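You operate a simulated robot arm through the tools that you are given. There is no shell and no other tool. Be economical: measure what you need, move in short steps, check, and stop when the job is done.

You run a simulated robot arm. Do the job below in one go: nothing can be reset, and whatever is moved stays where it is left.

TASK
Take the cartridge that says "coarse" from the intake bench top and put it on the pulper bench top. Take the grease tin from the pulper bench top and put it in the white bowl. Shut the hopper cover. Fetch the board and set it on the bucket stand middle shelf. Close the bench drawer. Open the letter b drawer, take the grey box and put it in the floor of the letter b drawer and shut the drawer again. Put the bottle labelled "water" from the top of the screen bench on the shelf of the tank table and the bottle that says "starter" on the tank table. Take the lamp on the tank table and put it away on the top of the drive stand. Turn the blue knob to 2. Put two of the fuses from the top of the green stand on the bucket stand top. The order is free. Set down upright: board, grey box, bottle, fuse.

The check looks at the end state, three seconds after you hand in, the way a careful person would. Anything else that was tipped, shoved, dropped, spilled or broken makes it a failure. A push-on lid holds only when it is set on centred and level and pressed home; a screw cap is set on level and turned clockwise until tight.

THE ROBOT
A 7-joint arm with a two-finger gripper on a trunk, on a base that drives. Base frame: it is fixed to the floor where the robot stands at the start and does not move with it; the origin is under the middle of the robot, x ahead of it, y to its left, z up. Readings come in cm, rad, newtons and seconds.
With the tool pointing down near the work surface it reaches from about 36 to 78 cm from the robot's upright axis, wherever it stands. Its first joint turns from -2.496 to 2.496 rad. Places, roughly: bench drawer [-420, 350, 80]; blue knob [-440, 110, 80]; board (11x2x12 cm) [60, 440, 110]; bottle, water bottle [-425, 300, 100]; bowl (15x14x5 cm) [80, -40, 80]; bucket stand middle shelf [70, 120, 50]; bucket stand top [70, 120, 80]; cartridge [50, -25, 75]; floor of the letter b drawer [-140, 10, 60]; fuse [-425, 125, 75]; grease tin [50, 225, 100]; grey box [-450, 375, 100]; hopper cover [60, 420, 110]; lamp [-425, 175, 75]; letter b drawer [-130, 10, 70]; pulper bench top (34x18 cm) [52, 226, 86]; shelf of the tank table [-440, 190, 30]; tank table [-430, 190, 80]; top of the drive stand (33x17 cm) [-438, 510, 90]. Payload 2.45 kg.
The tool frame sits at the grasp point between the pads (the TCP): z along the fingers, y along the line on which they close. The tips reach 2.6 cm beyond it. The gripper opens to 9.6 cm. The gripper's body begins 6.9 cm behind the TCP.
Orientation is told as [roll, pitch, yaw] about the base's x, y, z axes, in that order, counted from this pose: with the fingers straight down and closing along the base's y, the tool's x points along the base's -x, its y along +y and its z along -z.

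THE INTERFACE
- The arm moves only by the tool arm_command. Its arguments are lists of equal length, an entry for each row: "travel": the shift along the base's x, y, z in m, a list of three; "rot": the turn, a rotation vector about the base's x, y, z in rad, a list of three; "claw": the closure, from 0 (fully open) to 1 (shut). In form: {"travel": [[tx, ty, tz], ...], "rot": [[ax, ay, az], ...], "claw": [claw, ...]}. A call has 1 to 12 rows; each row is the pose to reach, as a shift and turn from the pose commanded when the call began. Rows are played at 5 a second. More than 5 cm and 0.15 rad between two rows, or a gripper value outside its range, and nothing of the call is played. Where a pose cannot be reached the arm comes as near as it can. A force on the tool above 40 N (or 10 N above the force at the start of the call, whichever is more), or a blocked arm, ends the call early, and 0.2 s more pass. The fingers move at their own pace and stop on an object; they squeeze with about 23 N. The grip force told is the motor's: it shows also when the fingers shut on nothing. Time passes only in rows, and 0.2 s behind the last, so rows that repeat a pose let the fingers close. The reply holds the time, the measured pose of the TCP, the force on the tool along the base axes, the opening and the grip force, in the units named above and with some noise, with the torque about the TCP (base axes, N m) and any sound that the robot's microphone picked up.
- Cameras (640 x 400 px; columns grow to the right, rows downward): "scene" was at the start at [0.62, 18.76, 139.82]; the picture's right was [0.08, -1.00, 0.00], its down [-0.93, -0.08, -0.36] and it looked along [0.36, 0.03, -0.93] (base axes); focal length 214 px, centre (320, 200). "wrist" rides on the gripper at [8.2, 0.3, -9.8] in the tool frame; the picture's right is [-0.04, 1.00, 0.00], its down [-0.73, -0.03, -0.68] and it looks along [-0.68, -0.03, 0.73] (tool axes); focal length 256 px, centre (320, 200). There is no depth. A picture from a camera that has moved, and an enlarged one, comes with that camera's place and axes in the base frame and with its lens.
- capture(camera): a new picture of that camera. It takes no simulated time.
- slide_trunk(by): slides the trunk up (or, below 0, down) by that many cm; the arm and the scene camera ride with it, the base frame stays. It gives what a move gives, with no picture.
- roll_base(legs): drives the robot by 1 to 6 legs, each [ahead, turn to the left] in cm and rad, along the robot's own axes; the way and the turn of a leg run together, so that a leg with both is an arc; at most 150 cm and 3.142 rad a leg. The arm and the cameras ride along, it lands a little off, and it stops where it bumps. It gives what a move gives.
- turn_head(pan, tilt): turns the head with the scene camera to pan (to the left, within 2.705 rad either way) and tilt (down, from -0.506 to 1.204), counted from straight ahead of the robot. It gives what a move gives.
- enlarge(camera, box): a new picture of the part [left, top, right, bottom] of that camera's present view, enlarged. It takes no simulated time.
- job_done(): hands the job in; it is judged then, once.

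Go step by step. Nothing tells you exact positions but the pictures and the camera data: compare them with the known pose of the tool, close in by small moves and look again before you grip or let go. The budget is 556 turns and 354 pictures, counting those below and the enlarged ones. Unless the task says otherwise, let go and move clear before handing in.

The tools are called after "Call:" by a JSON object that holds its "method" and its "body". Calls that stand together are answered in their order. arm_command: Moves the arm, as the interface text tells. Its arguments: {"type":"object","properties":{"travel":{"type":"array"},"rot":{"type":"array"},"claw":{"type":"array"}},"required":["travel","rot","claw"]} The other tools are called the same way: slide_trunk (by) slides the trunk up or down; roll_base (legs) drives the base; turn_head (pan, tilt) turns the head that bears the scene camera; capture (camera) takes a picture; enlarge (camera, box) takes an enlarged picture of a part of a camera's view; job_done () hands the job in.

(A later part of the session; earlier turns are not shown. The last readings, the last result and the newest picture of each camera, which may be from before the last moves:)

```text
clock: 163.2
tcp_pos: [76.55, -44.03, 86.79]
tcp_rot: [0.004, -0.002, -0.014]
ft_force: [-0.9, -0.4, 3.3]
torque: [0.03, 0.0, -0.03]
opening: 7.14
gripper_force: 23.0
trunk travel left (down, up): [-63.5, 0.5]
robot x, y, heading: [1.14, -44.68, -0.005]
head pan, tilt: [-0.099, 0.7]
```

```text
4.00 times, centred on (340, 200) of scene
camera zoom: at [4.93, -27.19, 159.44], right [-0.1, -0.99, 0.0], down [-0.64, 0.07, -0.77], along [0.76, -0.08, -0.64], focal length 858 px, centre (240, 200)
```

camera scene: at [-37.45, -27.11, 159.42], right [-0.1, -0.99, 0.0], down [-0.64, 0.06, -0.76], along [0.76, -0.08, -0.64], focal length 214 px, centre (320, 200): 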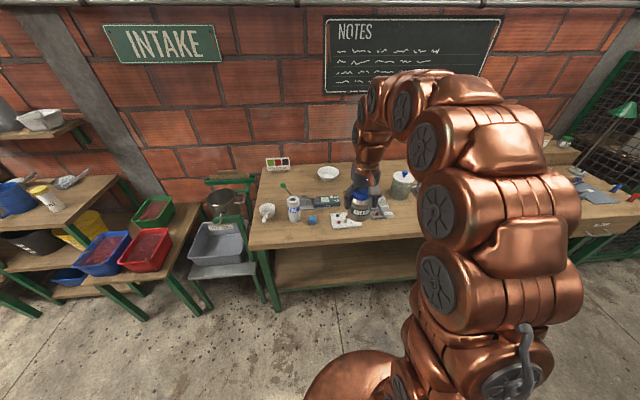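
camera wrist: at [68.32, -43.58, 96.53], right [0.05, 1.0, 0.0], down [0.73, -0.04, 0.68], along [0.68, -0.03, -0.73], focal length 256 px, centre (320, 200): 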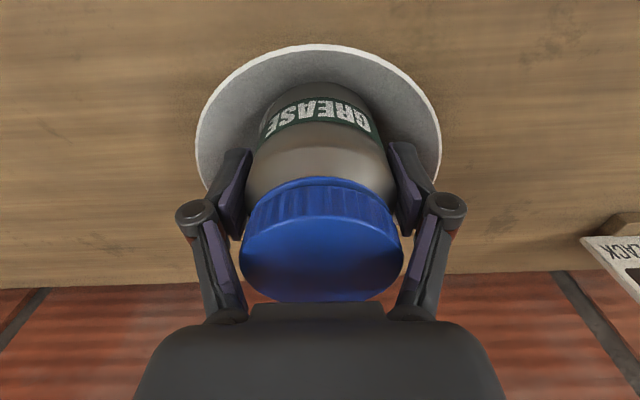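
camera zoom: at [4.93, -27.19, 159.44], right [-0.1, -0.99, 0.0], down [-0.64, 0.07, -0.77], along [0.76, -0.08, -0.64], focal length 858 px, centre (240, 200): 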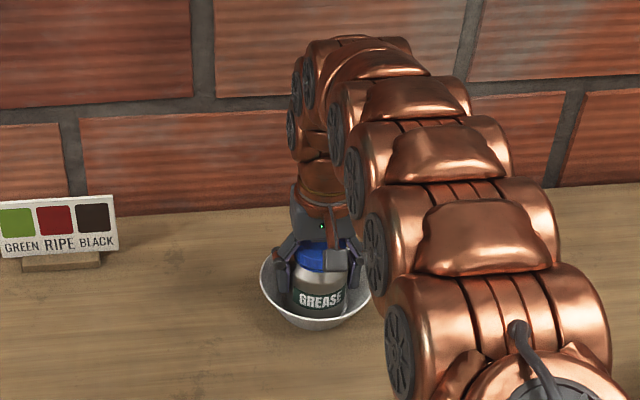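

Contact made. Open only a little, then lift out.

Call:
{"method": "arm_command", "body": {"travel": [[0, 0, 0], [0, 0, 0], [0, 0, 0.02], [0, 0, 0.05], [0, 0, 0.09], [0, 0, 0.13], [0, 0, 0.17], [0, 0, 0.21], [0, 0, 0.25]], "rot": [[0, 0, 0], [0, 0, 0], [0, 0, 0], [0, 0, 0], [0, 0, 0], [0, 0, 0], [0, 0, 0], [0, 0, 0], [0, 0, 0]], "claw": [0.14, 0.14, 0.14, 0.14, 0.14, 0, 0, 0, 0]}}

Call:
{"method": "capture", "body": {"camera": "wrist"}}

```text
clock: 165.2
tcp_pos: [75.27, -44.15, 110.8]
tcp_rot: [0.003, -0.004, -0.016]
ft_force: [-0.3, -0.3, -0.1]
torque: [-0.02, -0.06, -0.04]
opening: 9.6
gripper_force: 0.0
out of reach, approached as far as the arm can: row 9
trunk travel left (down, up): [-63.5, 0.5]
robot x, y, heading: [1.39, -44.62, 0.0]
head pan, tilt: [-0.099, 0.7]
```

```text
295 pictures are left
camera wrist: at [67.07, -43.65, 120.58], right [0.05, 1.0, 0.0], down [0.73, -0.04, 0.68], along [0.68, -0.03, -0.73], focal length 256 px, centre (320, 200)
```

wrist: 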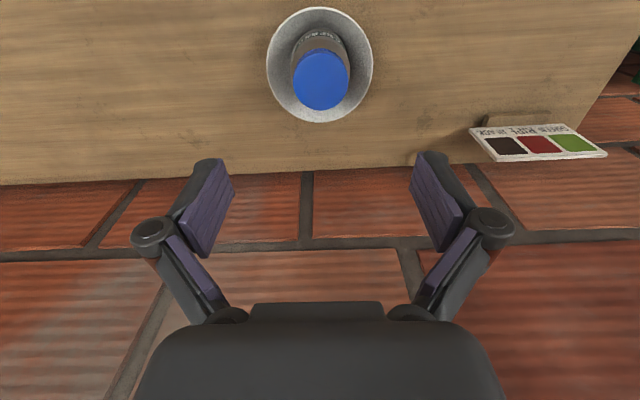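

Tin is in the bowl. Retract and head toward the hopper (y≈420), stopping short to look.

Call:
{"method": "arm_command", "body": {"travel": [[-0.045, 0, 0.01], [-0.09, 0, 0.02], [-0.135, 0, 0.03], [-0.18, 0, 0.04], [-0.22, 0, 0.05], [-0.25, 0, 0.06]], "rot": [[0, 0, 0], [0, 0, 0], [0, 0, 0], [0, 0, 0], [0, 0, 0], [0, 0, 0]], "claw": [0, 0, 0, 0, 0, 0]}}

Call:
{"method": "roll_base", "body": {"legs": [[-42, 0], [0, 1.57], [145, 0], [145, 0], [80, 0]]}}

Call:
{"method": "turn_head", "body": {"pan": -0.6, "tilt": 0.4}}

Call:
{"method": "capture", "body": {"camera": "scene"}}

```text
clock: 166.6
tcp_pos: [50.42, -44.05, 116.59]
tcp_rot: [0.005, 0.001, -0.013]
ft_force: [-0.1, 0.0, 0.1]
torque: [0.01, 0.08, -0.02]
opening: 9.6
gripper_force: 0.0
trunk travel left (down, up): [-63.5, 0.5]
robot x, y, heading: [1.48, -44.91, -0.001]
head pan, tilt: [-0.099, 0.7]
```

```text
clock: 190.4
tcp_pos: [-39.0, 373.98, 116.62]
tcp_rot: [0.004, 0.0, 1.564]
ft_force: [0.6, 0.2, -0.8]
torque: [0.01, 0.01, 0.01]
opening: 9.57
gripper_force: 0.1
trunk travel left (down, up): [-63.5, 0.5]
robot x, y, heading: [-38.08, 324.76, 1.576]
head pan, tilt: [-0.099, 0.7]
```

```text
clock: 191.4
tcp_pos: [-39.03, 374.06, 116.62]
tcp_rot: [0.005, 0.001, 1.565]
ft_force: [0.0, 0.1, -0.8]
torque: [0.01, 0.01, 0.02]
opening: 9.62
gripper_force: 0.1
trunk travel left (down, up): [-63.5, 0.5]
robot x, y, heading: [-37.9, 324.8, 1.571]
head pan, tilt: [-0.6, 0.4]
```

```text
294 pictures are left
camera scene: at [-51.02, 327.61, 162.1], right [0.83, -0.56, 0.0], down [-0.22, -0.32, -0.92], along [0.52, 0.76, -0.39], focal length 214 px, centre (320, 200)
```

scene: 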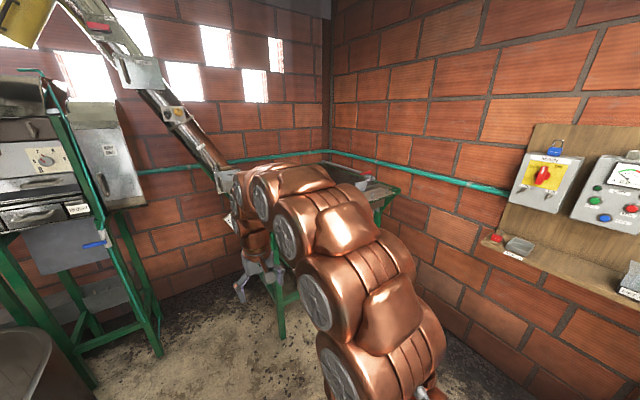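

The arm hides the stand. Turn the robot to face +x and look left.

Call:
{"method": "roll_base", "body": {"legs": [[0, -1.571]]}}

Call:
{"method": "turn_head", "body": {"pan": 0.8, "tilt": 0.5}}

Call:
{"method": "capture", "body": {"camera": "scene"}}

Call:
{"method": "enlarge", "body": {"camera": "scene", "box": [230, 100, 470, 250]}}

```text
clock: 195.6
tcp_pos: [11.0, 325.33, 116.52]
tcp_rot: [0.003, -0.001, -0.017]
ft_force: [-0.2, -1.1, -0.2]
torque: [0.01, -0.01, -0.02]
opening: 9.6
gripper_force: 0.1
trunk travel left (down, up): [-63.5, 0.5]
robot x, y, heading: [-38.09, 325.0, -0.004]
head pan, tilt: [-0.6, 0.4]
```

```text
clock: 197.2
tcp_pos: [11.01, 325.34, 116.61]
tcp_rot: [0.003, 0.001, -0.018]
ft_force: [-0.7, -0.9, -0.3]
torque: [0.0, 0.02, 0.04]
opening: 9.59
gripper_force: 0.1
trunk travel left (down, up): [-63.5, 0.5]
robot x, y, heading: [-37.92, 325.08, -0.005]
head pan, tilt: [0.799, 0.499]
```

```text
293 pictures are left
camera scene: at [-36.55, 349.73, 161.19], right [0.71, -0.7, 0.0], down [-0.34, -0.34, -0.88], along [0.62, 0.63, -0.48], focal length 214 px, centre (320, 200)
```

scene: 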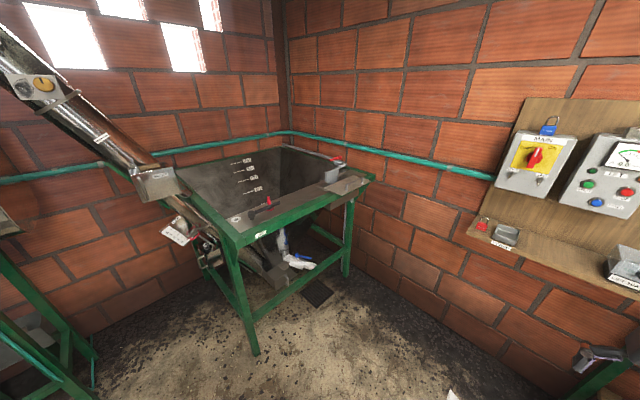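

```text
2.67 times, centred on (350, 175) of scene
camera zoom: at [-36.55, 349.73, 161.19], right [0.71, -0.7, 0.0], down [-0.34, -0.34, -0.88], along [0.62, 0.63, -0.48], focal length 572 px, centre (240, 267)
```

zoom: 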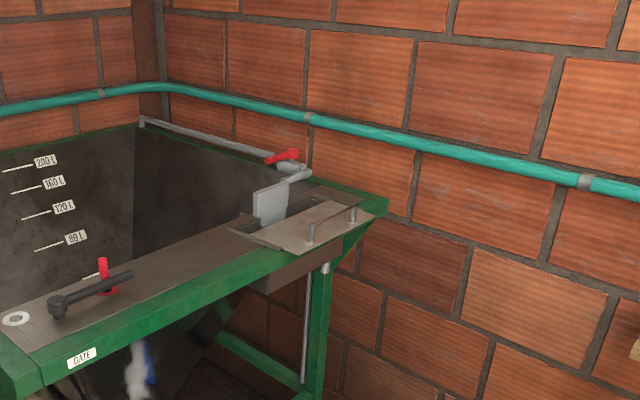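

I see the hopper deck at y≈418+, with a sliding cover (handle) and a grey board standing beside it. I'll approach facing +y, avoiding the towel on the floor.

Call:
{"method": "arm_command", "body": {"travel": [[-0.01, 0, 0.04], [-0.02, 0, 0.08], [-0.03, 0, 0.115]], "rot": [[0, 0, 0], [0, 0, 0], [0, 0, 0]], "claw": [0, 0, 0]}}

Call:
{"method": "roll_base", "body": {"legs": [[0, 1.571], [43, 0], [0, -1.571], [63, 0], [0, 1.571]]}}

Call:
{"method": "turn_head", "body": {"pan": -0.6, "tilt": 0.7}}

Call:
{"method": "capture", "body": {"camera": "scene"}}

Call:
{"method": "capture", "body": {"camera": "wrist"}}

```text
clock: 198.0
tcp_pos: [8.02, 325.25, 128.18]
tcp_rot: [0.003, 0.001, -0.017]
ft_force: [0.0, -0.9, -1.1]
torque: [0.0, 0.01, -0.03]
opening: 9.61
gripper_force: 0.2
trunk travel left (down, up): [-63.5, 0.5]
robot x, y, heading: [-38.26, 324.82, -0.005]
head pan, tilt: [0.799, 0.499]
```

```text
clock: 215.2
tcp_pos: [24.4, 413.37, 128.11]
tcp_rot: [0.004, 0.001, 1.558]
ft_force: [0.5, 0.1, 0.3]
torque: [-0.01, 0.0, -0.02]
opening: 9.58
gripper_force: 0.0
trunk travel left (down, up): [-63.5, 0.5]
robot x, y, heading: [24.98, 366.97, 1.57]
head pan, tilt: [0.799, 0.499]
```

```text
clock: 216.7
tcp_pos: [24.27, 413.33, 128.01]
tcp_rot: [0.004, 0.001, 1.56]
ft_force: [-0.1, 0.0, 0.2]
torque: [0.02, 0.0, 0.0]
opening: 9.6
gripper_force: 0.0
trunk travel left (down, up): [-63.5, 0.5]
robot x, y, heading: [25.13, 367.03, 1.57]
head pan, tilt: [-0.6, 0.7]
```

```text
291 pictures are left
camera scene: at [11.72, 369.38, 159.42], right [0.82, -0.57, 0.0], down [-0.36, -0.53, -0.77], along [0.43, 0.63, -0.64], focal length 214 px, centre (320, 200)
```

scene: 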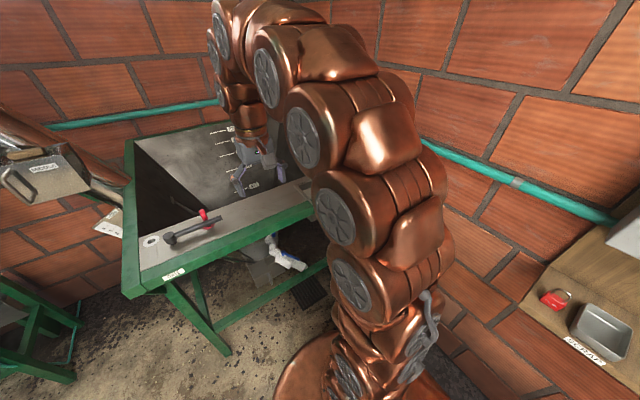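

```text
290 pictures are left
camera wrist: at [23.98, 405.21, 137.91], right [-1.0, 0.05, 0.0], down [0.04, 0.73, 0.68], along [0.03, 0.68, -0.73], focal length 256 px, centre (320, 200)
```

wrist: 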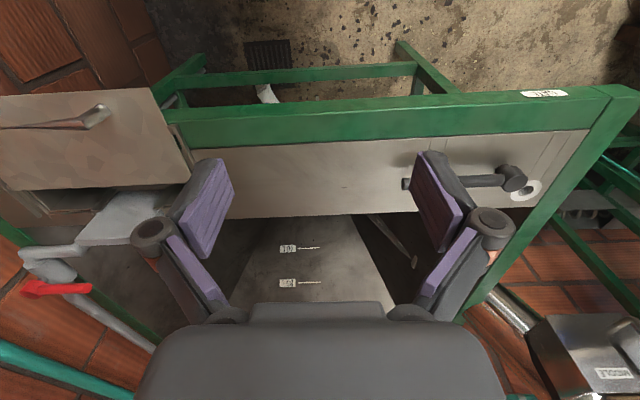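

Call:
{"method": "arm_command", "body": {"travel": [[0.045, 0, 0], [0.09, -0.005, 0], [0.135, -0.015, 0], [0.18, -0.025, 0], [0.225, -0.035, 0], [0.27, -0.05, 0]], "rot": [[0, 0, 0], [0, 0, 0], [0, 0, 0], [0, 0, 0], [0, 0, 0], [0, 0, 0]], "claw": [0, 0, 0, 0, 0, 0]}}

Call:
{"method": "capture", "body": {"camera": "wrist"}}

Call:
{"method": "turn_head", "body": {"pan": -0.3, "tilt": 0.6}}

Call:
{"method": "capture", "body": {"camera": "scene"}}

```text
clock: 218.1
tcp_pos: [51.33, 408.44, 128.18]
tcp_rot: [0.002, -0.002, 1.558]
ft_force: [-0.7, 0.1, -0.6]
torque: [0.01, -0.03, -0.02]
opening: 9.58
gripper_force: 0.2
trunk travel left (down, up): [-63.5, 0.5]
robot x, y, heading: [25.1, 367.41, 1.568]
head pan, tilt: [-0.6, 0.7]
```

```text
289 pictures are left
camera wrist: at [50.97, 400.22, 137.95], right [-1.0, 0.05, 0.0], down [0.04, 0.73, 0.68], along [0.03, 0.68, -0.73], focal length 256 px, centre (320, 200)
```

wrist: 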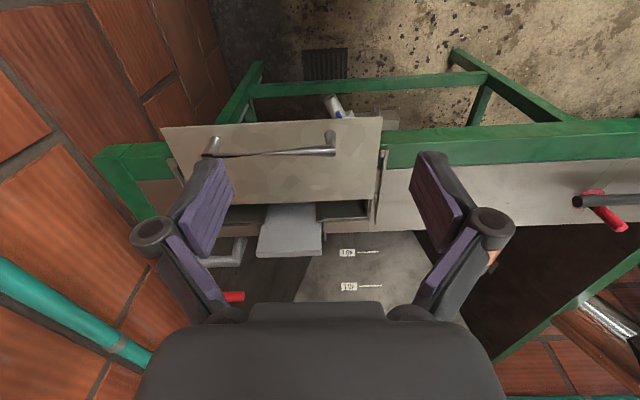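

```text
clock: 218.9
tcp_pos: [51.23, 408.42, 128.18]
tcp_rot: [0.003, 0.001, 1.559]
ft_force: [-0.1, 0.3, -0.2]
torque: [0.0, 0.0, 0.02]
opening: 9.6
gripper_force: 0.1
trunk travel left (down, up): [-63.5, 0.5]
robot x, y, heading: [24.98, 367.23, 1.568]
head pan, tilt: [-0.3, 0.6]
```

```text
288 pictures are left
camera scene: at [9.56, 370.81, 160.28], right [0.95, -0.3, 0.0], down [-0.17, -0.54, -0.82], along [0.25, 0.79, -0.57], focal length 214 px, centre (320, 200)
```

scene: 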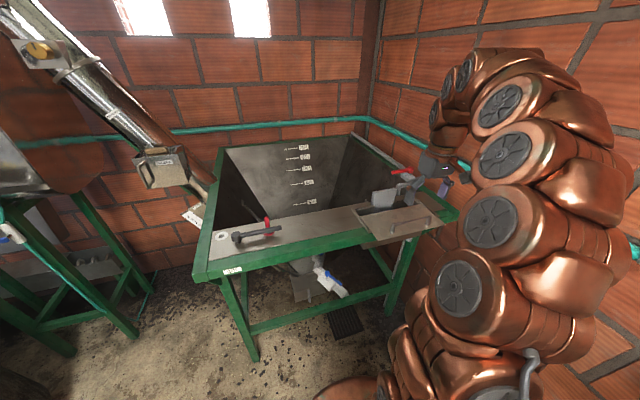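

Call:
{"method": "enlarge", "body": {"camera": "wrist", "box": [130, 80, 430, 280]}}

Call:
{"method": "enlarge", "body": {"camera": "scene", "box": [320, 140, 480, 260]}}

```text
2.00 times, centred on (280, 180) of wrist
camera zoom: at [50.9, 400.23, 137.92], right [-1.0, 0.05, 0.0], down [0.04, 0.73, 0.68], along [0.03, 0.68, -0.73], focal length 512 px, centre (400, 240)
```

zoom: 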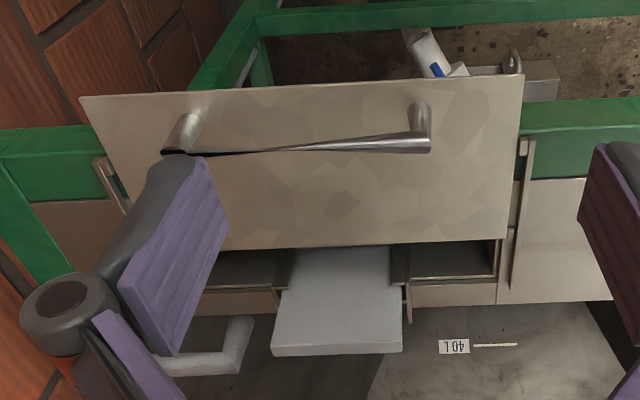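

```text
3.33 times, centred on (400, 200) of scene
camera zoom: at [9.56, 370.81, 160.28], right [0.95, -0.3, 0.0], down [-0.17, -0.54, -0.82], along [0.25, 0.79, -0.57], focal length 715 px, centre (53, 200)
```

zoom: 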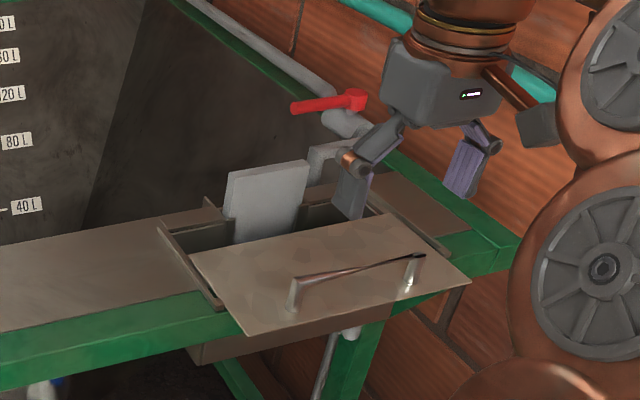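

The board leans in the trough and blocks the sliding cover, so it comes out first. I'll move the base 15 cm closer and turn the hand so its fingers straddle the board's faces.

Call:
{"method": "roll_base", "body": {"legs": [[15, 0]]}}

Call:
{"method": "arm_command", "body": {"travel": [[-0.01, -0.005, 0.01], [-0.02, -0.01, 0.02], [-0.03, -0.015, 0.02], [-0.04, -0.02, 0.02], [-0.05, -0.02, 0.02], [-0.06, -0.02, 0.02], [-0.07, -0.02, 0.02], [-0.08, -0.02, 0.02], [-0.09, -0.02, 0.02], [-0.1, -0.02, 0.02], [-0.1, -0.02, 0.02]], "rot": [[0, 0, -0.142], [0, 0, -0.284], [0, 0, -0.426], [0, 0, -0.568], [0, 0, -0.71], [0, 0, -0.852], [0, 0, -0.994], [0, 0, -1.136], [0, 0, -1.278], [0, 0, -1.42], [0, 0, -1.56]], "claw": [0, 0, 0, 0, 0, 0, 0, 0, 0, 0, 0]}}

Call:
{"method": "capture", "body": {"camera": "wrist"}}

```text
clock: 220.3
tcp_pos: [51.35, 423.48, 128.1]
tcp_rot: [0.003, -0.003, 1.559]
ft_force: [-0.8, 0.0, 0.6]
torque: [0.06, 0.01, 0.02]
opening: 9.58
gripper_force: 0.0
trunk travel left (down, up): [-63.5, 0.5]
robot x, y, heading: [25.18, 382.33, 1.572]
head pan, tilt: [-0.3, 0.6]
```

```text
clock: 222.7
tcp_pos: [41.37, 421.34, 130.19]
tcp_rot: [0.005, -0.001, -0.004]
ft_force: [0.2, 0.4, 0.9]
torque: [-0.02, 0.0, 0.02]
opening: 9.6
gripper_force: 0.1
trunk travel left (down, up): [-63.5, 0.5]
robot x, y, heading: [25.22, 382.67, 1.567]
head pan, tilt: [-0.3, 0.6]
```

```text
285 pictures are left
camera wrist: at [33.14, 421.73, 139.93], right [0.04, 1.0, 0.0], down [0.73, -0.04, 0.68], along [0.68, -0.03, -0.73], focal length 256 px, centre (320, 200)
```

wrist: 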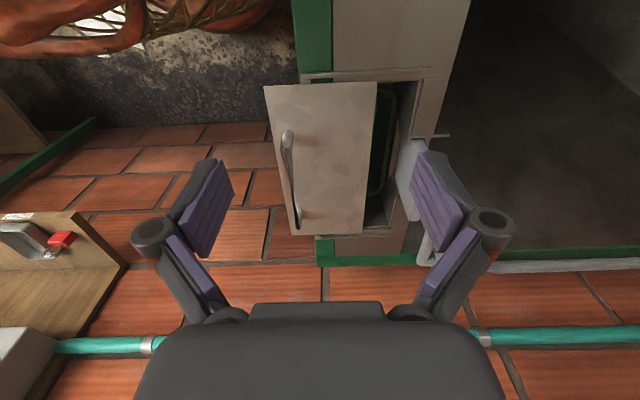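

Call:
{"method": "arm_command", "body": {"travel": [[0.0, 0.03, 0], [0.0, 0.06, 0], [0.0, 0.09, 0], [0.01, 0.122, 0], [0.02, 0.122, -0.02], [0.03, 0.122, -0.05], [0.04, 0.122, -0.07]], "rot": [[0, -0.1, 0], [0, -0.2, 0], [0, -0.3, 0], [0, -0.4, 0], [0, -0.5, 0], [0, -0.6, 0], [0, -0.7, 0]], "claw": [0, 0, 0, 0, 0, 0, 0]}}

Call:
{"method": "capture", "body": {"camera": "wrist"}}

Call:
{"method": "enlarge", "body": {"camera": "scene", "box": [300, 120, 500, 245]}}

```text
clock: 224.3
tcp_pos: [45.35, 433.7, 123.07]
tcp_rot: [0.008, -0.705, -0.002]
ft_force: [-0.4, 0.0, -0.7]
torque: [0.01, 0.01, -0.01]
opening: 9.62
gripper_force: 0.1
trunk travel left (down, up): [-63.5, 0.5]
robot x, y, heading: [25.07, 382.1, 1.574]
head pan, tilt: [-0.3, 0.6]
```

```text
284 pictures are left
camera wrist: at [32.77, 434.0, 125.28], right [0.03, 1.0, 0.03], down [0.12, -0.03, 0.99], along [0.99, -0.02, -0.12], focal length 256 px, centre (320, 200)
```

wrist: 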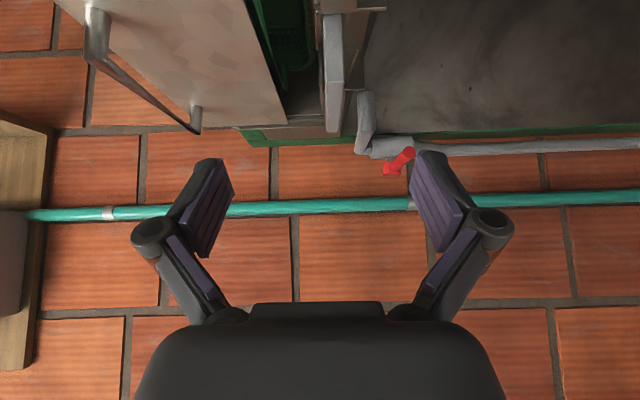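

```text
3.20 times, centred on (400, 182) of scene
camera zoom: at [9.56, 385.85, 160.29], right [0.96, -0.3, 0.0], down [-0.17, -0.54, -0.83], along [0.24, 0.79, -0.56], focal length 686 px, centre (64, 256)
```

zoom: 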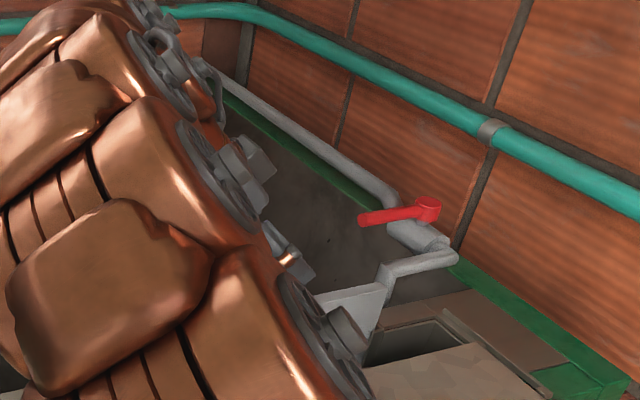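

Call:
{"method": "enlarge", "body": {"camera": "wrist", "box": [240, 0, 432, 160]}}

```text
2.50 times, centred on (336, 80) of wrist
camera zoom: at [32.77, 434.0, 125.28], right [0.03, 1.0, 0.03], down [0.12, -0.03, 0.99], along [0.99, -0.02, -0.12], focal length 640 px, centre (280, 500)
```

zoom: 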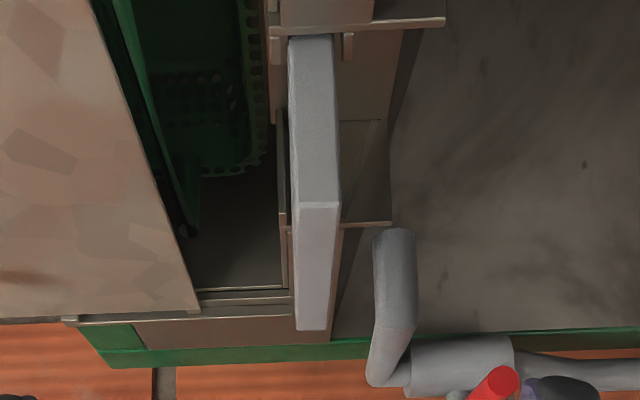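

The board stands vertical at y≈435, in guides. I'll slide in along the tool axis and grip its upper left corner.

Call:
{"method": "arm_command", "body": {"travel": [[0.0, 0.014, 0], [0.025, 0.014, -0.027], [0.05, 0.014, -0.054], [0.075, 0.014, -0.081], [0.1, 0.014, -0.106]], "rot": [[0, 0, 0], [0, 0, 0], [0, 0, 0], [0, 0, 0], [0, 0, 0]], "claw": [0.45, 0.45, 0.45, 0.45, 0.45]}}

Call:
{"method": "capture", "body": {"camera": "wrist"}}

```text
clock: 225.5
tcp_pos: [55.26, 435.12, 112.49]
tcp_rot: [0.008, -0.7, -0.001]
ft_force: [-0.3, 0.1, 0.0]
torque: [0.01, -0.01, 0.02]
opening: 5.24
gripper_force: 0.2
trunk travel left (down, up): [-63.5, 0.5]
robot x, y, heading: [25.11, 382.32, 1.569]
head pan, tilt: [-0.3, 0.6]
```

```text
281 pictures are left
camera wrist: at [42.65, 435.46, 114.75], right [0.03, 1.0, 0.03], down [0.12, -0.03, 0.99], along [0.99, -0.02, -0.12], focal length 256 px, centre (320, 200)
```

wrist: 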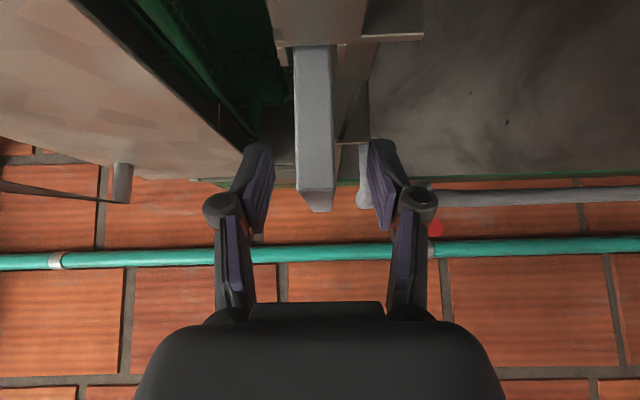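

Call:
{"method": "arm_command", "body": {"travel": [[0, 0, 0], [0, 0, 0], [0, 0, 0]], "rot": [[0, 0, 0], [0, 0, 0], [0, 0, 0]], "claw": [1, 1, 1]}}

Call:
{"method": "arm_command", "body": {"travel": [[0, 0, 0.02], [0, 0, 0.04], [0, 0, 0.07], [0, 0, 0.1], [0, 0, 0.13], [0, 0, 0.15]], "rot": [[0, 0, 0], [0, 0, 0], [0, 0, 0], [0, 0, 0], [0, 0, 0], [0, 0, 0]], "claw": [1, 1, 1, 1, 1, 1]}}

Call:
{"method": "capture", "body": {"camera": "wrist"}}

```text
clock: 226.3
tcp_pos: [55.17, 435.2, 112.47]
tcp_rot: [0.006, -0.698, -0.002]
ft_force: [1.6, 0.3, -0.3]
torque: [0.04, -0.03, 0.03]
opening: 1.58
gripper_force: 22.8
trunk travel left (down, up): [-63.5, 0.5]
robot x, y, heading: [25.5, 382.35, 1.573]
head pan, tilt: [-0.3, 0.6]
```

```text
clock: 227.7
tcp_pos: [55.34, 434.97, 127.5]
tcp_rot: [0.003, -0.7, -0.003]
ft_force: [0.9, -0.9, -1.9]
torque: [-0.02, 0.04, 0.01]
opening: 1.56
gripper_force: 23.2
trunk travel left (down, up): [-63.5, 0.5]
robot x, y, heading: [24.88, 382.38, 1.567]
head pan, tilt: [-0.3, 0.6]
```

```text
280 pictures are left
camera wrist: at [42.71, 435.32, 129.72], right [0.03, 1.0, 0.03], down [0.12, -0.03, 0.99], along [0.99, -0.03, -0.12], focal length 256 px, centre (320, 200)
```

wrist: 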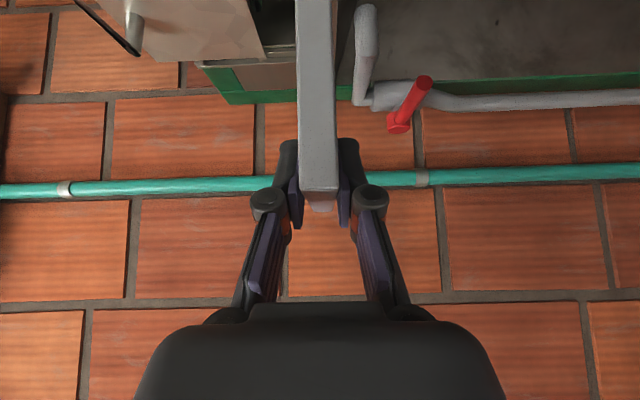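

Board lifted cleanly. Back off 35 cm, then swing the hand to point straight ahead of the robot.

Call:
{"method": "roll_base", "body": {"legs": [[-35, 0]]}}

Call:
{"method": "arm_command", "body": {"travel": [[-0.02, 0.0, 0.01], [-0.045, 0.0, 0.01], [-0.07, 0.0, 0.01], [-0.1, 0.0, 0.01], [-0.13, 0.0, 0.01], [-0.16, 0.0, 0.01], [-0.19, 0.0, 0.01], [-0.22, 0.0, 0.01], [-0.25, 0.0, 0.01], [-0.28, 0.0, 0.01], [-0.3, 0.0, 0.01]], "rot": [[0, 0, 0.142], [0, 0, 0.284], [0, 0, 0.426], [0, 0, 0.568], [0, 0, 0.71], [0, 0, 0.852], [0, 0, 0.994], [0, 0, 1.136], [0, 0, 1.278], [0, 0, 1.42], [0, 0, 1.56]], "claw": [1, 1, 1, 1, 1, 1, 1, 1, 1, 1, 1]}}

Call:
{"method": "capture", "body": {"camera": "wrist"}}

```text
clock: 230.0
tcp_pos: [55.23, 399.82, 127.68]
tcp_rot: [0.003, -0.699, -0.002]
ft_force: [-0.2, 0.4, -1.8]
torque: [-0.02, 0.03, 0.0]
opening: 1.59
gripper_force: 23.1
trunk travel left (down, up): [-63.5, 0.5]
robot x, y, heading: [24.87, 347.05, 1.569]
head pan, tilt: [-0.3, 0.6]
```

```text
clock: 232.4
tcp_pos: [25.06, 398.91, 128.73]
tcp_rot: [0.014, -0.698, 1.554]
ft_force: [-0.1, -0.6, -1.9]
torque: [-0.05, -0.01, -0.02]
opening: 1.57
gripper_force: 22.9
trunk travel left (down, up): [-63.5, 0.5]
robot x, y, heading: [25.07, 347.35, 1.567]
head pan, tilt: [-0.3, 0.6]
```

```text
279 pictures are left
camera wrist: at [24.81, 386.4, 131.08], right [-1.0, 0.04, 0.04], down [0.04, 0.12, 0.99], along [0.03, 0.99, -0.13], focal length 256 px, centre (320, 200)
```

wrist: 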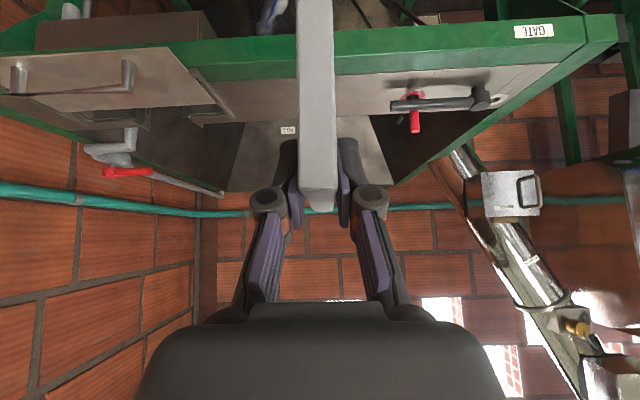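

Call:
{"method": "roll_base", "body": {"legs": [[14, 0], [0, 1.571], [63, 0], [0, 1.571], [120, 0], [120, 0]]}}

Call:
{"method": "roll_base", "body": {"legs": [[0, 1.571]]}}

Call:
{"method": "turn_head", "body": {"pan": 0.0, "tilt": 0.8}}

Call:
{"method": "capture", "body": {"camera": "scene"}}

```text
clock: 255.9
tcp_pos: [-37.13, 68.36, 128.82]
tcp_rot: [0.016, -0.7, -1.586]
ft_force: [-0.1, -0.6, -1.7]
torque: [0.04, 0.0, -0.02]
opening: 1.55
gripper_force: 23.3
trunk travel left (down, up): [-63.5, 0.5]
robot x, y, heading: [-37.17, 120.3, -1.57]
head pan, tilt: [-0.3, 0.6]
```

```text
clock: 260.1
tcp_pos: [14.58, 120.65, 128.72]
tcp_rot: [0.017, -0.701, -0.011]
ft_force: [-0.7, 1.2, -1.4]
torque: [0.03, 0.03, -0.04]
opening: 1.56
gripper_force: 23.3
trunk travel left (down, up): [-63.5, 0.5]
robot x, y, heading: [-37.48, 120.34, 0.009]
head pan, tilt: [-0.3, 0.6]
```

```text
clock: 260.9
tcp_pos: [14.6, 120.53, 128.77]
tcp_rot: [0.015, -0.7, -0.012]
ft_force: [0.2, -0.2, -1.9]
torque: [0.04, 0.07, 0.02]
opening: 1.57
gripper_force: 23.2
trunk travel left (down, up): [-63.5, 0.5]
robot x, y, heading: [-37.19, 120.87, 0.013]
head pan, tilt: [0.0, 0.799]
```

```text
278 pictures are left
camera scene: at [-34.23, 138.57, 158.6], right [0.01, -1.0, 0.0], down [-0.72, -0.01, -0.7], along [0.7, 0.01, -0.72], focal length 214 px, centre (320, 200)
```

scene: 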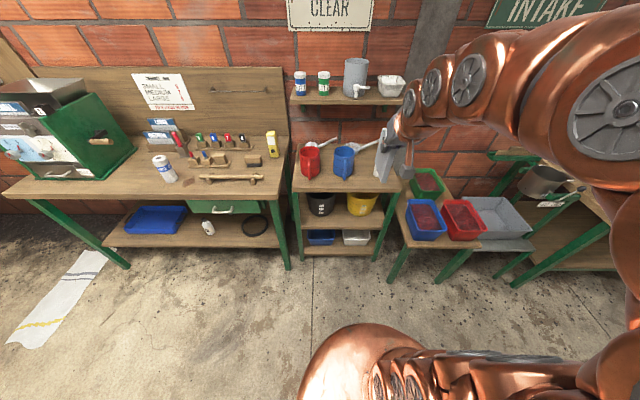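

Call:
{"method": "enlarge", "body": {"camera": "scene", "box": [260, 120, 420, 260]}}

Call:
{"method": "capture", "body": {"camera": "wrist"}}

```text
2.86 times, centred on (340, 190) of scene
camera zoom: at [-34.23, 138.57, 158.6], right [0.01, -1.0, 0.0], down [-0.72, -0.01, -0.7], along [0.7, 0.01, -0.72], focal length 613 px, centre (263, 229)
```

zoom: 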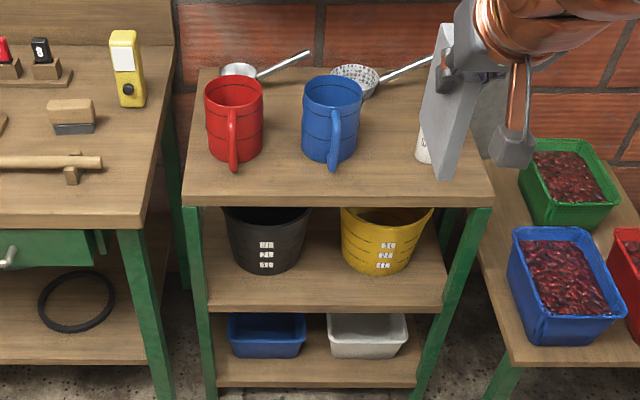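

```text
276 pictures are left
camera wrist: at [2.02, 120.83, 131.01], right [0.03, 1.0, 0.04], down [0.12, -0.04, 0.99], along [0.99, -0.03, -0.12], focal length 256 px, centre (320, 200)
```

wrist: 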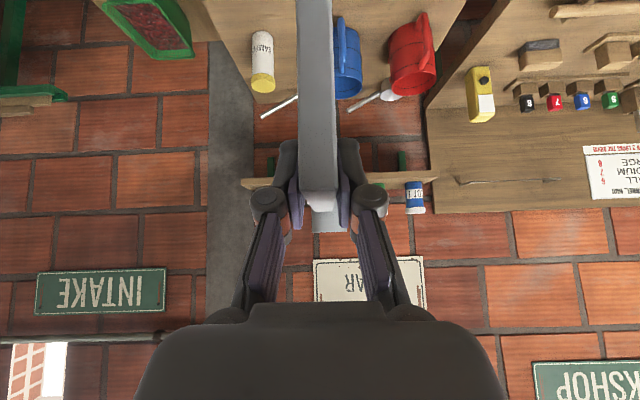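

Middle shelf (z≈50, front edge x≈47) has a gap between the black and yellow buckets at y≈126. Lower the trunk and the arm to shelf height while still clear.

Call:
{"method": "slide_trunk", "body": {"by": -40}}

Call:
{"method": "arm_command", "body": {"travel": [[0, 0.01, -0.04], [0, 0.02, -0.08], [0, 0.03, -0.12], [0, 0.04, -0.16], [0, 0.05, -0.2], [0, 0.052, -0.24]], "rot": [[0, 0, 0], [0, 0, 0], [0, 0, 0], [0, 0, 0], [0, 0, 0], [-0.015, 0, 0.01]], "claw": [1, 1, 1, 1, 1, 1]}}

Call:
{"method": "capture", "body": {"camera": "wrist"}}

Call:
{"method": "turn_head", "body": {"pan": -0.1, "tilt": 0.5}}

Call:
{"method": "capture", "body": {"camera": "scene"}}

```text
clock: 264.7
tcp_pos: [14.62, 120.59, 88.69]
tcp_rot: [0.018, -0.699, -0.011]
ft_force: [-0.4, 0.0, -2.3]
torque: [0.0, 0.04, 0.02]
opening: 1.54
gripper_force: 22.6
trunk travel left (down, up): [-23.5, 40.5]
robot x, y, heading: [-37.36, 120.5, 0.009]
head pan, tilt: [0.0, 0.799]
```

```text
clock: 266.1
tcp_pos: [15.1, 125.83, 64.95]
tcp_rot: [-0.005, -0.699, 0.012]
ft_force: [-0.2, 0.7, -2.0]
torque: [0.0, 0.02, -0.01]
opening: 1.55
gripper_force: 23.0
out of reach, approached as far as the arm can: row 6
trunk travel left (down, up): [-23.5, 40.5]
robot x, y, heading: [-37.23, 120.66, 0.01]
head pan, tilt: [0.0, 0.799]
```

```text
275 pictures are left
camera wrist: at [2.61, 126.01, 67.22], right [0.02, 1.0, 0.02], down [0.13, -0.02, 0.99], along [0.99, -0.02, -0.13], focal length 256 px, centre (320, 200)
```

wrist: 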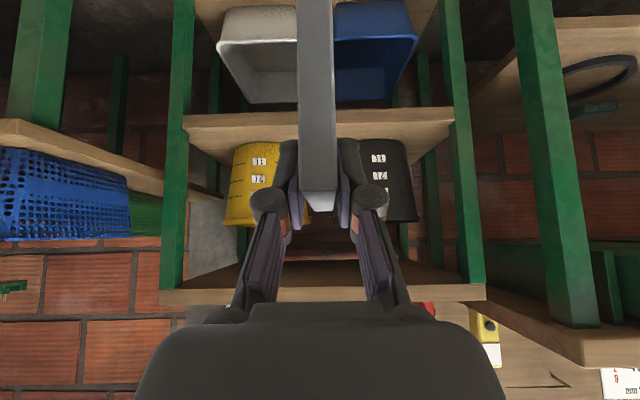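

```text
clock: 266.9
tcp_pos: [15.19, 125.71, 65.1]
tcp_rot: [-0.004, -0.698, 0.012]
ft_force: [-0.2, -0.3, -3.2]
torque: [0.01, 0.06, -0.01]
opening: 1.54
gripper_force: 22.1
trunk travel left (down, up): [-23.5, 40.5]
robot x, y, heading: [-37.45, 120.58, 0.005]
head pan, tilt: [-0.099, 0.499]
```

```text
274 pictures are left
camera scene: at [-33.25, 137.69, 121.19], right [-0.09, -1.0, 0.0], down [-0.48, 0.04, -0.88], along [0.87, -0.08, -0.48], focal length 214 px, centre (320, 200)
```

scene: 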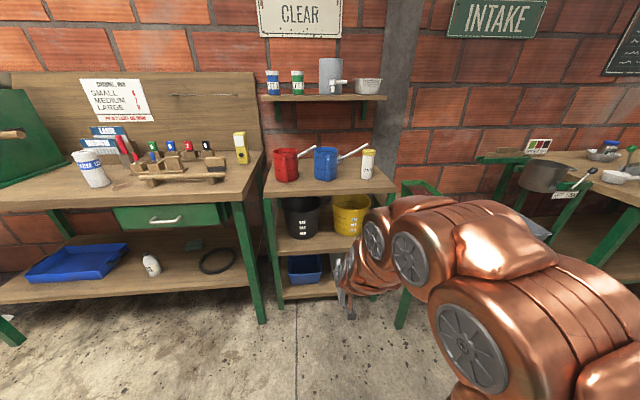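

Call:
{"method": "roll_base", "body": {"legs": [[28, 0]]}}

Call:
{"method": "capture", "body": {"camera": "wrist"}}

Call:
{"method": "capture", "body": {"camera": "scene"}}

```text
clock: 268.9
tcp_pos: [42.94, 125.83, 64.97]
tcp_rot: [-0.004, -0.697, 0.013]
ft_force: [0.0, 0.5, -2.3]
torque: [-0.03, 0.04, -0.02]
opening: 1.58
gripper_force: 22.5
trunk travel left (down, up): [-23.5, 40.5]
robot x, y, heading: [-9.35, 120.5, 0.006]
head pan, tilt: [-0.099, 0.499]
```

```text
273 pictures are left
camera wrist: at [30.35, 126.18, 67.28], right [0.02, 1.0, 0.02], down [0.13, -0.02, 0.99], along [0.99, -0.02, -0.13], focal length 256 px, centre (320, 200)
```

wrist: 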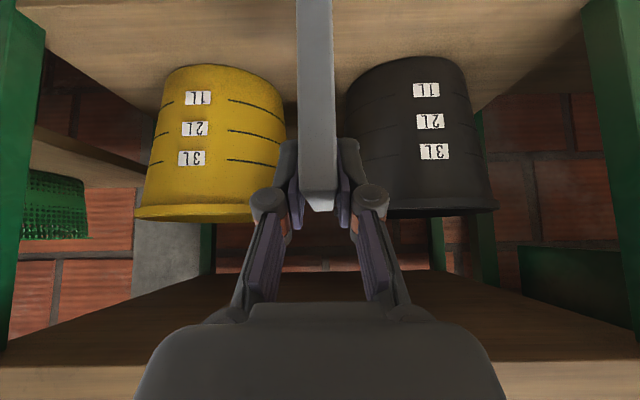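

```text
272 pictures are left
camera scene: at [-5.49, 137.89, 121.19], right [-0.09, -1.0, 0.0], down [-0.48, 0.04, -0.88], along [0.87, -0.08, -0.48], focal length 214 px, centre (320, 200)
```

scene: 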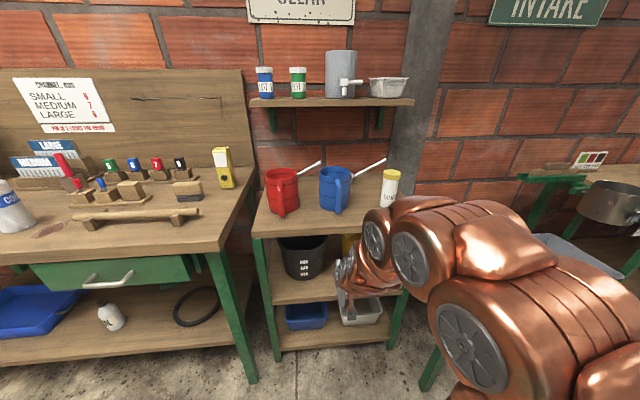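

Aligned with the gap. Extend the last 9 cm and lower until contact.

Call:
{"method": "arm_command", "body": {"travel": [[0.03, 0, 0], [0.06, 0, 0], [0.09, 0, 0], [0.09, 0, -0.02], [0.09, 0, -0.03], [0.09, 0, -0.035], [0.09, 0, -0.04], [0.09, 0, -0.045], [0.09, 0, -0.05]], "rot": [[0, 0, 0], [0, 0, 0], [0, 0, 0], [0, 0, 0], [0, 0, 0], [0, 0, 0], [0, 0, 0], [0, 0, 0], [0, 0, 0]], "claw": [1, 1, 1, 1, 1, 1, 1, 1, 1]}}

Call:
{"method": "capture", "body": {"camera": "wrist"}}

```text
clock: 270.9
tcp_pos: [51.97, 125.94, 59.93]
tcp_rot: [-0.004, -0.698, 0.009]
ft_force: [0.3, -0.5, -2.4]
torque: [-0.01, 0.04, 0.0]
opening: 1.55
gripper_force: 23.1
trunk travel left (down, up): [-23.5, 40.5]
robot x, y, heading: [-9.36, 120.52, 0.009]
head pan, tilt: [-0.099, 0.499]
```

```text
271 pictures are left
camera wrist: at [39.37, 126.16, 62.28], right [0.02, 1.0, 0.02], down [0.13, -0.02, 0.99], along [0.99, -0.02, -0.13], focal length 256 px, centre (320, 200)
```

wrist: 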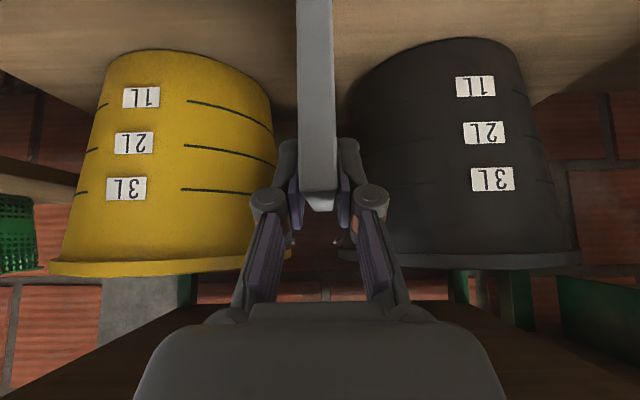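

Call:
{"method": "arm_command", "body": {"travel": [[0, 0, -0.004], [0, 0, -0.008], [0, 0, -0.012], [0, 0, -0.016], [0, 0, -0.02], [0, 0, -0.024], [0, 0, -0.028]], "rot": [[0, 0, 0], [0, 0, 0], [0, 0, 0], [0, 0, 0], [0, 0, 0], [0, 0, 0], [0, 0, 0]], "claw": [1, 1, 1, 1, 1, 1, 1]}}

Call:
{"method": "capture", "body": {"camera": "wrist"}}

```text
clock: 272.5
tcp_pos: [51.96, 126.04, 57.34]
tcp_rot: [-0.005, -0.697, 0.013]
ft_force: [-0.6, 0.1, -1.3]
torque: [0.04, 0.03, 0.06]
opening: 1.56
gripper_force: 22.9
trunk travel left (down, up): [-23.5, 40.5]
robot x, y, heading: [-9.21, 120.41, 0.008]
head pan, tilt: [-0.099, 0.499]
```

```text
270 pictures are left
camera wrist: at [39.32, 126.18, 59.49], right [0.02, 1.0, 0.02], down [0.13, -0.02, 0.99], along [0.99, -0.02, -0.13], focal length 256 px, centre (320, 200)
```

wrist: 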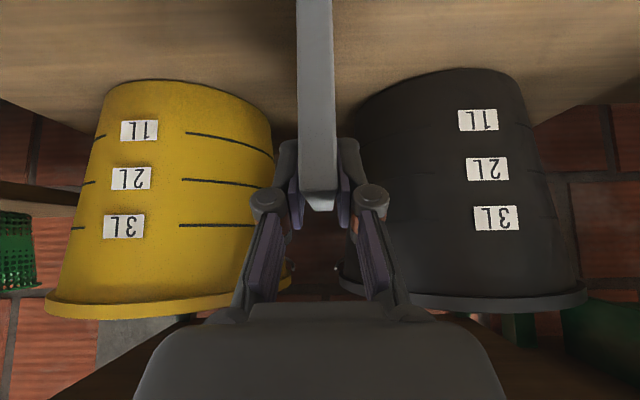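

Call:
{"method": "arm_command", "body": {"travel": [[0, 0, -0.004], [0, 0, -0.008], [0, 0, -0.012], [0, 0, -0.016], [0, 0, -0.02]], "rot": [[0, 0, 0], [0, 0, 0], [0, 0, 0], [0, 0, 0], [0, 0, 0]], "claw": [1, 1, 1, 1, 1]}}

```text
clock: 273.7
tcp_pos: [51.93, 125.95, 55.36]
tcp_rot: [-0.004, -0.7, 0.013]
ft_force: [-2.1, -0.9, 16.7]
torque: [-0.02, -0.2, -0.02]
opening: 1.58
gripper_force: 23.0
trunk travel left (down, up): [-23.5, 40.5]
robot x, y, heading: [-9.46, 120.6, 0.005]
head pan, tilt: [-0.099, 0.499]
```

Contact now. Check before releasing.

Call:
{"method": "enlarge", "body": {"camera": "wrist", "box": [220, 0, 420, 220]}}

Call:
{"method": "enlarge", "body": {"camera": "scene", "box": [240, 200, 420, 340]}}

```text
1.82 times, centred on (320, 110) of wrist
camera zoom: at [39.37, 126.18, 57.55], right [0.02, 1.0, 0.02], down [0.12, -0.02, 0.99], along [0.99, -0.02, -0.12], focal length 465 px, centre (320, 364)
```

zoom: 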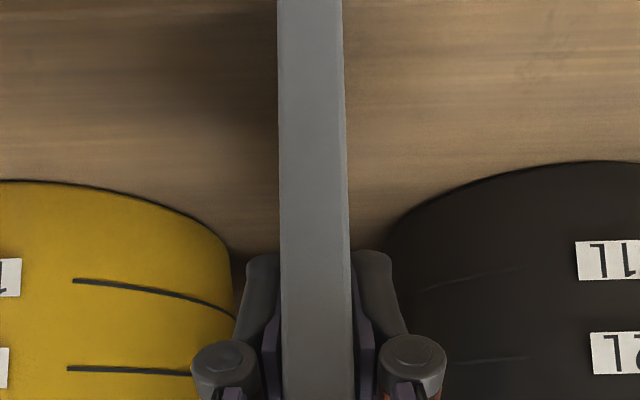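

```text
2.86 times, centred on (330, 270) of scene
camera zoom: at [-5.56, 137.88, 121.2], right [-0.09, -1.0, 0.0], down [-0.48, 0.04, -0.88], along [0.87, -0.08, -0.48], focal length 613 px, centre (291, 0)
```

zoom: 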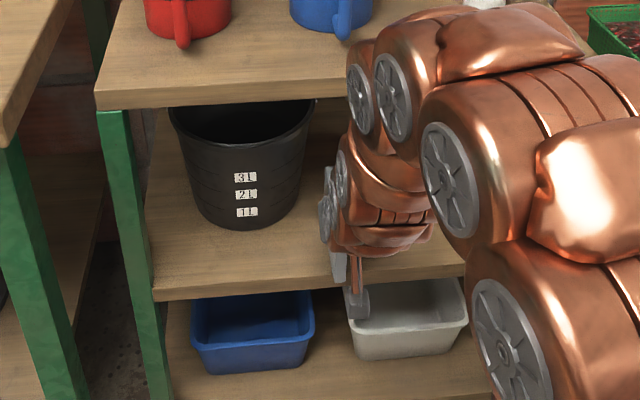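

The board's near corner is close to the shelf edge; lift 0.7 cm, move 2.5 cm deeper, and lower again.

Call:
{"method": "arm_command", "body": {"travel": [[0, 0, 0.01], [0.012, 0, 0.01], [0.025, 0, 0.01], [0.025, 0, 0.004], [0.025, 0, 0.001], [0.025, 0, -0.002]], "rot": [[0, 0, 0], [0, 0, 0], [0, 0, 0], [0, 0, 0], [0, 0, 0], [0, 0, 0]], "claw": [1, 1, 1, 1, 1, 1]}}

Call:
{"method": "capture", "body": {"camera": "wrist"}}

```text
clock: 275.1
tcp_pos: [54.56, 125.91, 55.2]
tcp_rot: [-0.005, -0.701, 0.011]
ft_force: [-1.6, -0.8, 16.0]
torque: [-0.05, -0.2, -0.06]
opening: 1.6
gripper_force: 23.2
trunk travel left (down, up): [-23.5, 40.5]
robot x, y, heading: [-9.64, 120.57, 0.005]
head pan, tilt: [-0.099, 0.499]
```

```text
267 pictures are left
camera wrist: at [41.91, 126.21, 57.41], right [0.02, 1.0, 0.02], down [0.12, -0.02, 0.99], along [0.99, -0.02, -0.12], focal length 256 px, centre (320, 200)
```

wrist: 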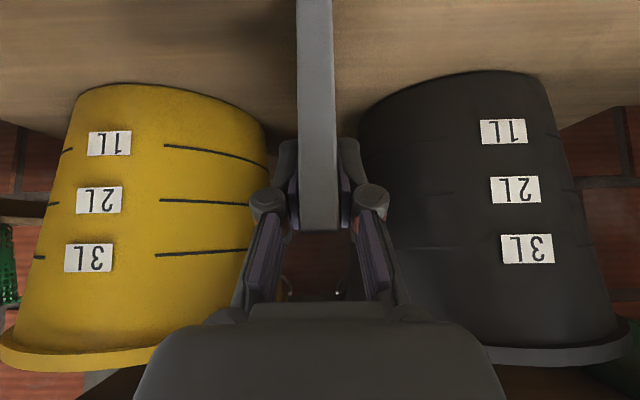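

Call:
{"method": "arm_command", "body": {"travel": [[0, 0, 0.002], [0, 0, 0.002], [-0.015, 0, 0.018], [-0.035, 0, 0.042], [-0.06, 0, 0.06], [-0.09, 0, 0.075], [-0.13, 0, 0.085], [-0.17, 0, 0.09]], "rot": [[0, 0, 0], [0, 0, 0], [0, 0, 0], [0, 0, 0], [0, 0, 0], [0, 0, 0], [0, 0, 0], [0, 0, 0]], "claw": [0.62, 0.62, 0.62, 0.62, 0.62, 0.62, 0.62, 0.62]}}

Call:
{"method": "capture", "body": {"camera": "wrist"}}

```text
clock: 276.9
tcp_pos: [41.92, 126.81, 66.36]
tcp_rot: [-0.006, -0.696, 0.01]
ft_force: [-0.2, 0.7, 0.4]
torque: [0.02, 0.01, -0.01]
opening: 3.66
gripper_force: 0.0
out of reach, approached as far as the arm can: row 7, 8
trunk travel left (down, up): [-23.5, 40.5]
robot x, y, heading: [-9.4, 120.81, 0.006]
head pan, tilt: [-0.099, 0.499]
```

```text
266 pictures are left
camera wrist: at [29.32, 127.1, 68.79], right [0.02, 1.0, 0.02], down [0.13, -0.02, 0.99], along [0.99, -0.02, -0.13], focal length 256 px, centre (320, 200)
```

wrist: 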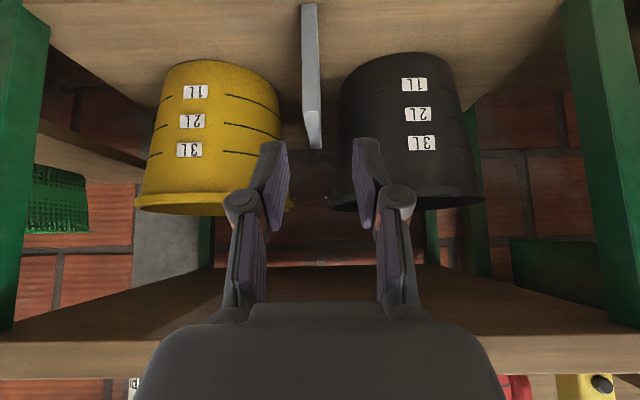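

Board is upright on the middle shelf. Back away, raise up and return to the hopper to close the cover.

Call:
{"method": "roll_base", "body": {"legs": [[-30, 0]]}}

Call:
{"method": "slide_trunk", "body": {"by": 40}}

Call:
{"method": "arm_command", "body": {"travel": [[-0.01, -0.01, 0.04], [-0.02, -0.02, 0.08], [-0.02, -0.03, 0.12], [-0.02, -0.04, 0.16], [-0.02, -0.05, 0.2], [-0.02, -0.06, 0.22]], "rot": [[0, 0.12, 0], [0, 0.24, 0], [0, 0.36, 0], [0, 0.48, 0], [0, 0.6, 0], [0, 0.7, 0]], "claw": [1, 1, 1, 1, 1, 1]}}

Call:
{"method": "roll_base", "body": {"legs": [[0, 1.571], [123, 0], [122, 0], [0, -1.571], [90, 0], [0, 1.571]]}}

Call:
{"method": "capture", "body": {"camera": "wrist"}}

```text
clock: 278.9
tcp_pos: [11.7, 126.73, 66.54]
tcp_rot: [-0.004, -0.695, 0.015]
ft_force: [-0.2, -0.5, -0.3]
torque: [0.01, -0.04, -0.02]
opening: 3.64
gripper_force: 0.0
trunk travel left (down, up): [-23.5, 40.5]
robot x, y, heading: [-39.67, 120.5, 0.01]
head pan, tilt: [-0.099, 0.499]
```

```text
clock: 282.7
tcp_pos: [11.79, 126.78, 106.34]
tcp_rot: [-0.004, -0.696, 0.013]
ft_force: [0.0, 0.2, -0.2]
torque: [0.01, 0.0, -0.01]
opening: 3.64
gripper_force: 0.0
trunk travel left (down, up): [-63.5, 0.5]
robot x, y, heading: [-39.64, 120.46, 0.012]
head pan, tilt: [-0.099, 0.499]
```

```text
clock: 284.1
tcp_pos: [9.66, 120.75, 128.53]
tcp_rot: [0.002, 0.006, 0.01]
ft_force: [-0.3, -0.4, 0.0]
torque: [-0.02, -0.03, 0.01]
opening: 0.0
gripper_force: 23.2
trunk travel left (down, up): [-63.5, 0.5]
robot x, y, heading: [-39.43, 120.23, 0.014]
head pan, tilt: [-0.099, 0.499]
```

```text
clock: 308.0
tcp_pos: [93.53, 370.01, 128.49]
tcp_rot: [0.003, 0.016, 0.012]
ft_force: [-12.6, 0.7, -1.0]
torque: [-0.03, -1.4, -0.16]
opening: 0.0
gripper_force: 23.4
trunk travel left (down, up): [-63.5, 0.5]
robot x, y, heading: [44.96, 369.47, 0.017]
head pan, tilt: [-0.099, 0.499]
stopped in leg 5: the force on the tool passed its limit at 68 N (the readings are from after the stop); the commanded pose is now the measured one
```

```text
265 pictures are left
camera wrist: at [85.56, 370.3, 138.39], right [0.03, 1.0, 0.0], down [0.74, -0.02, 0.67], along [0.67, -0.02, -0.74], focal length 256 px, centre (320, 200)
```

wrist: 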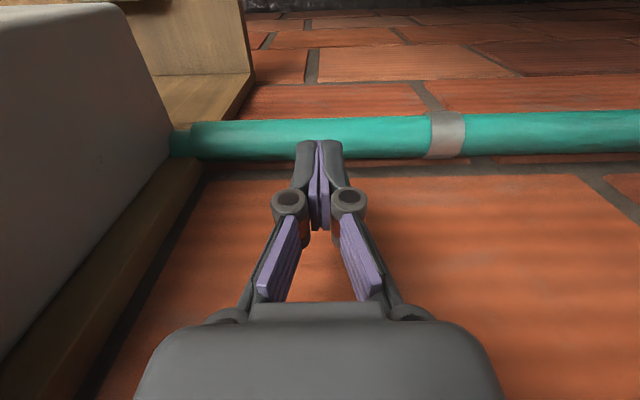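

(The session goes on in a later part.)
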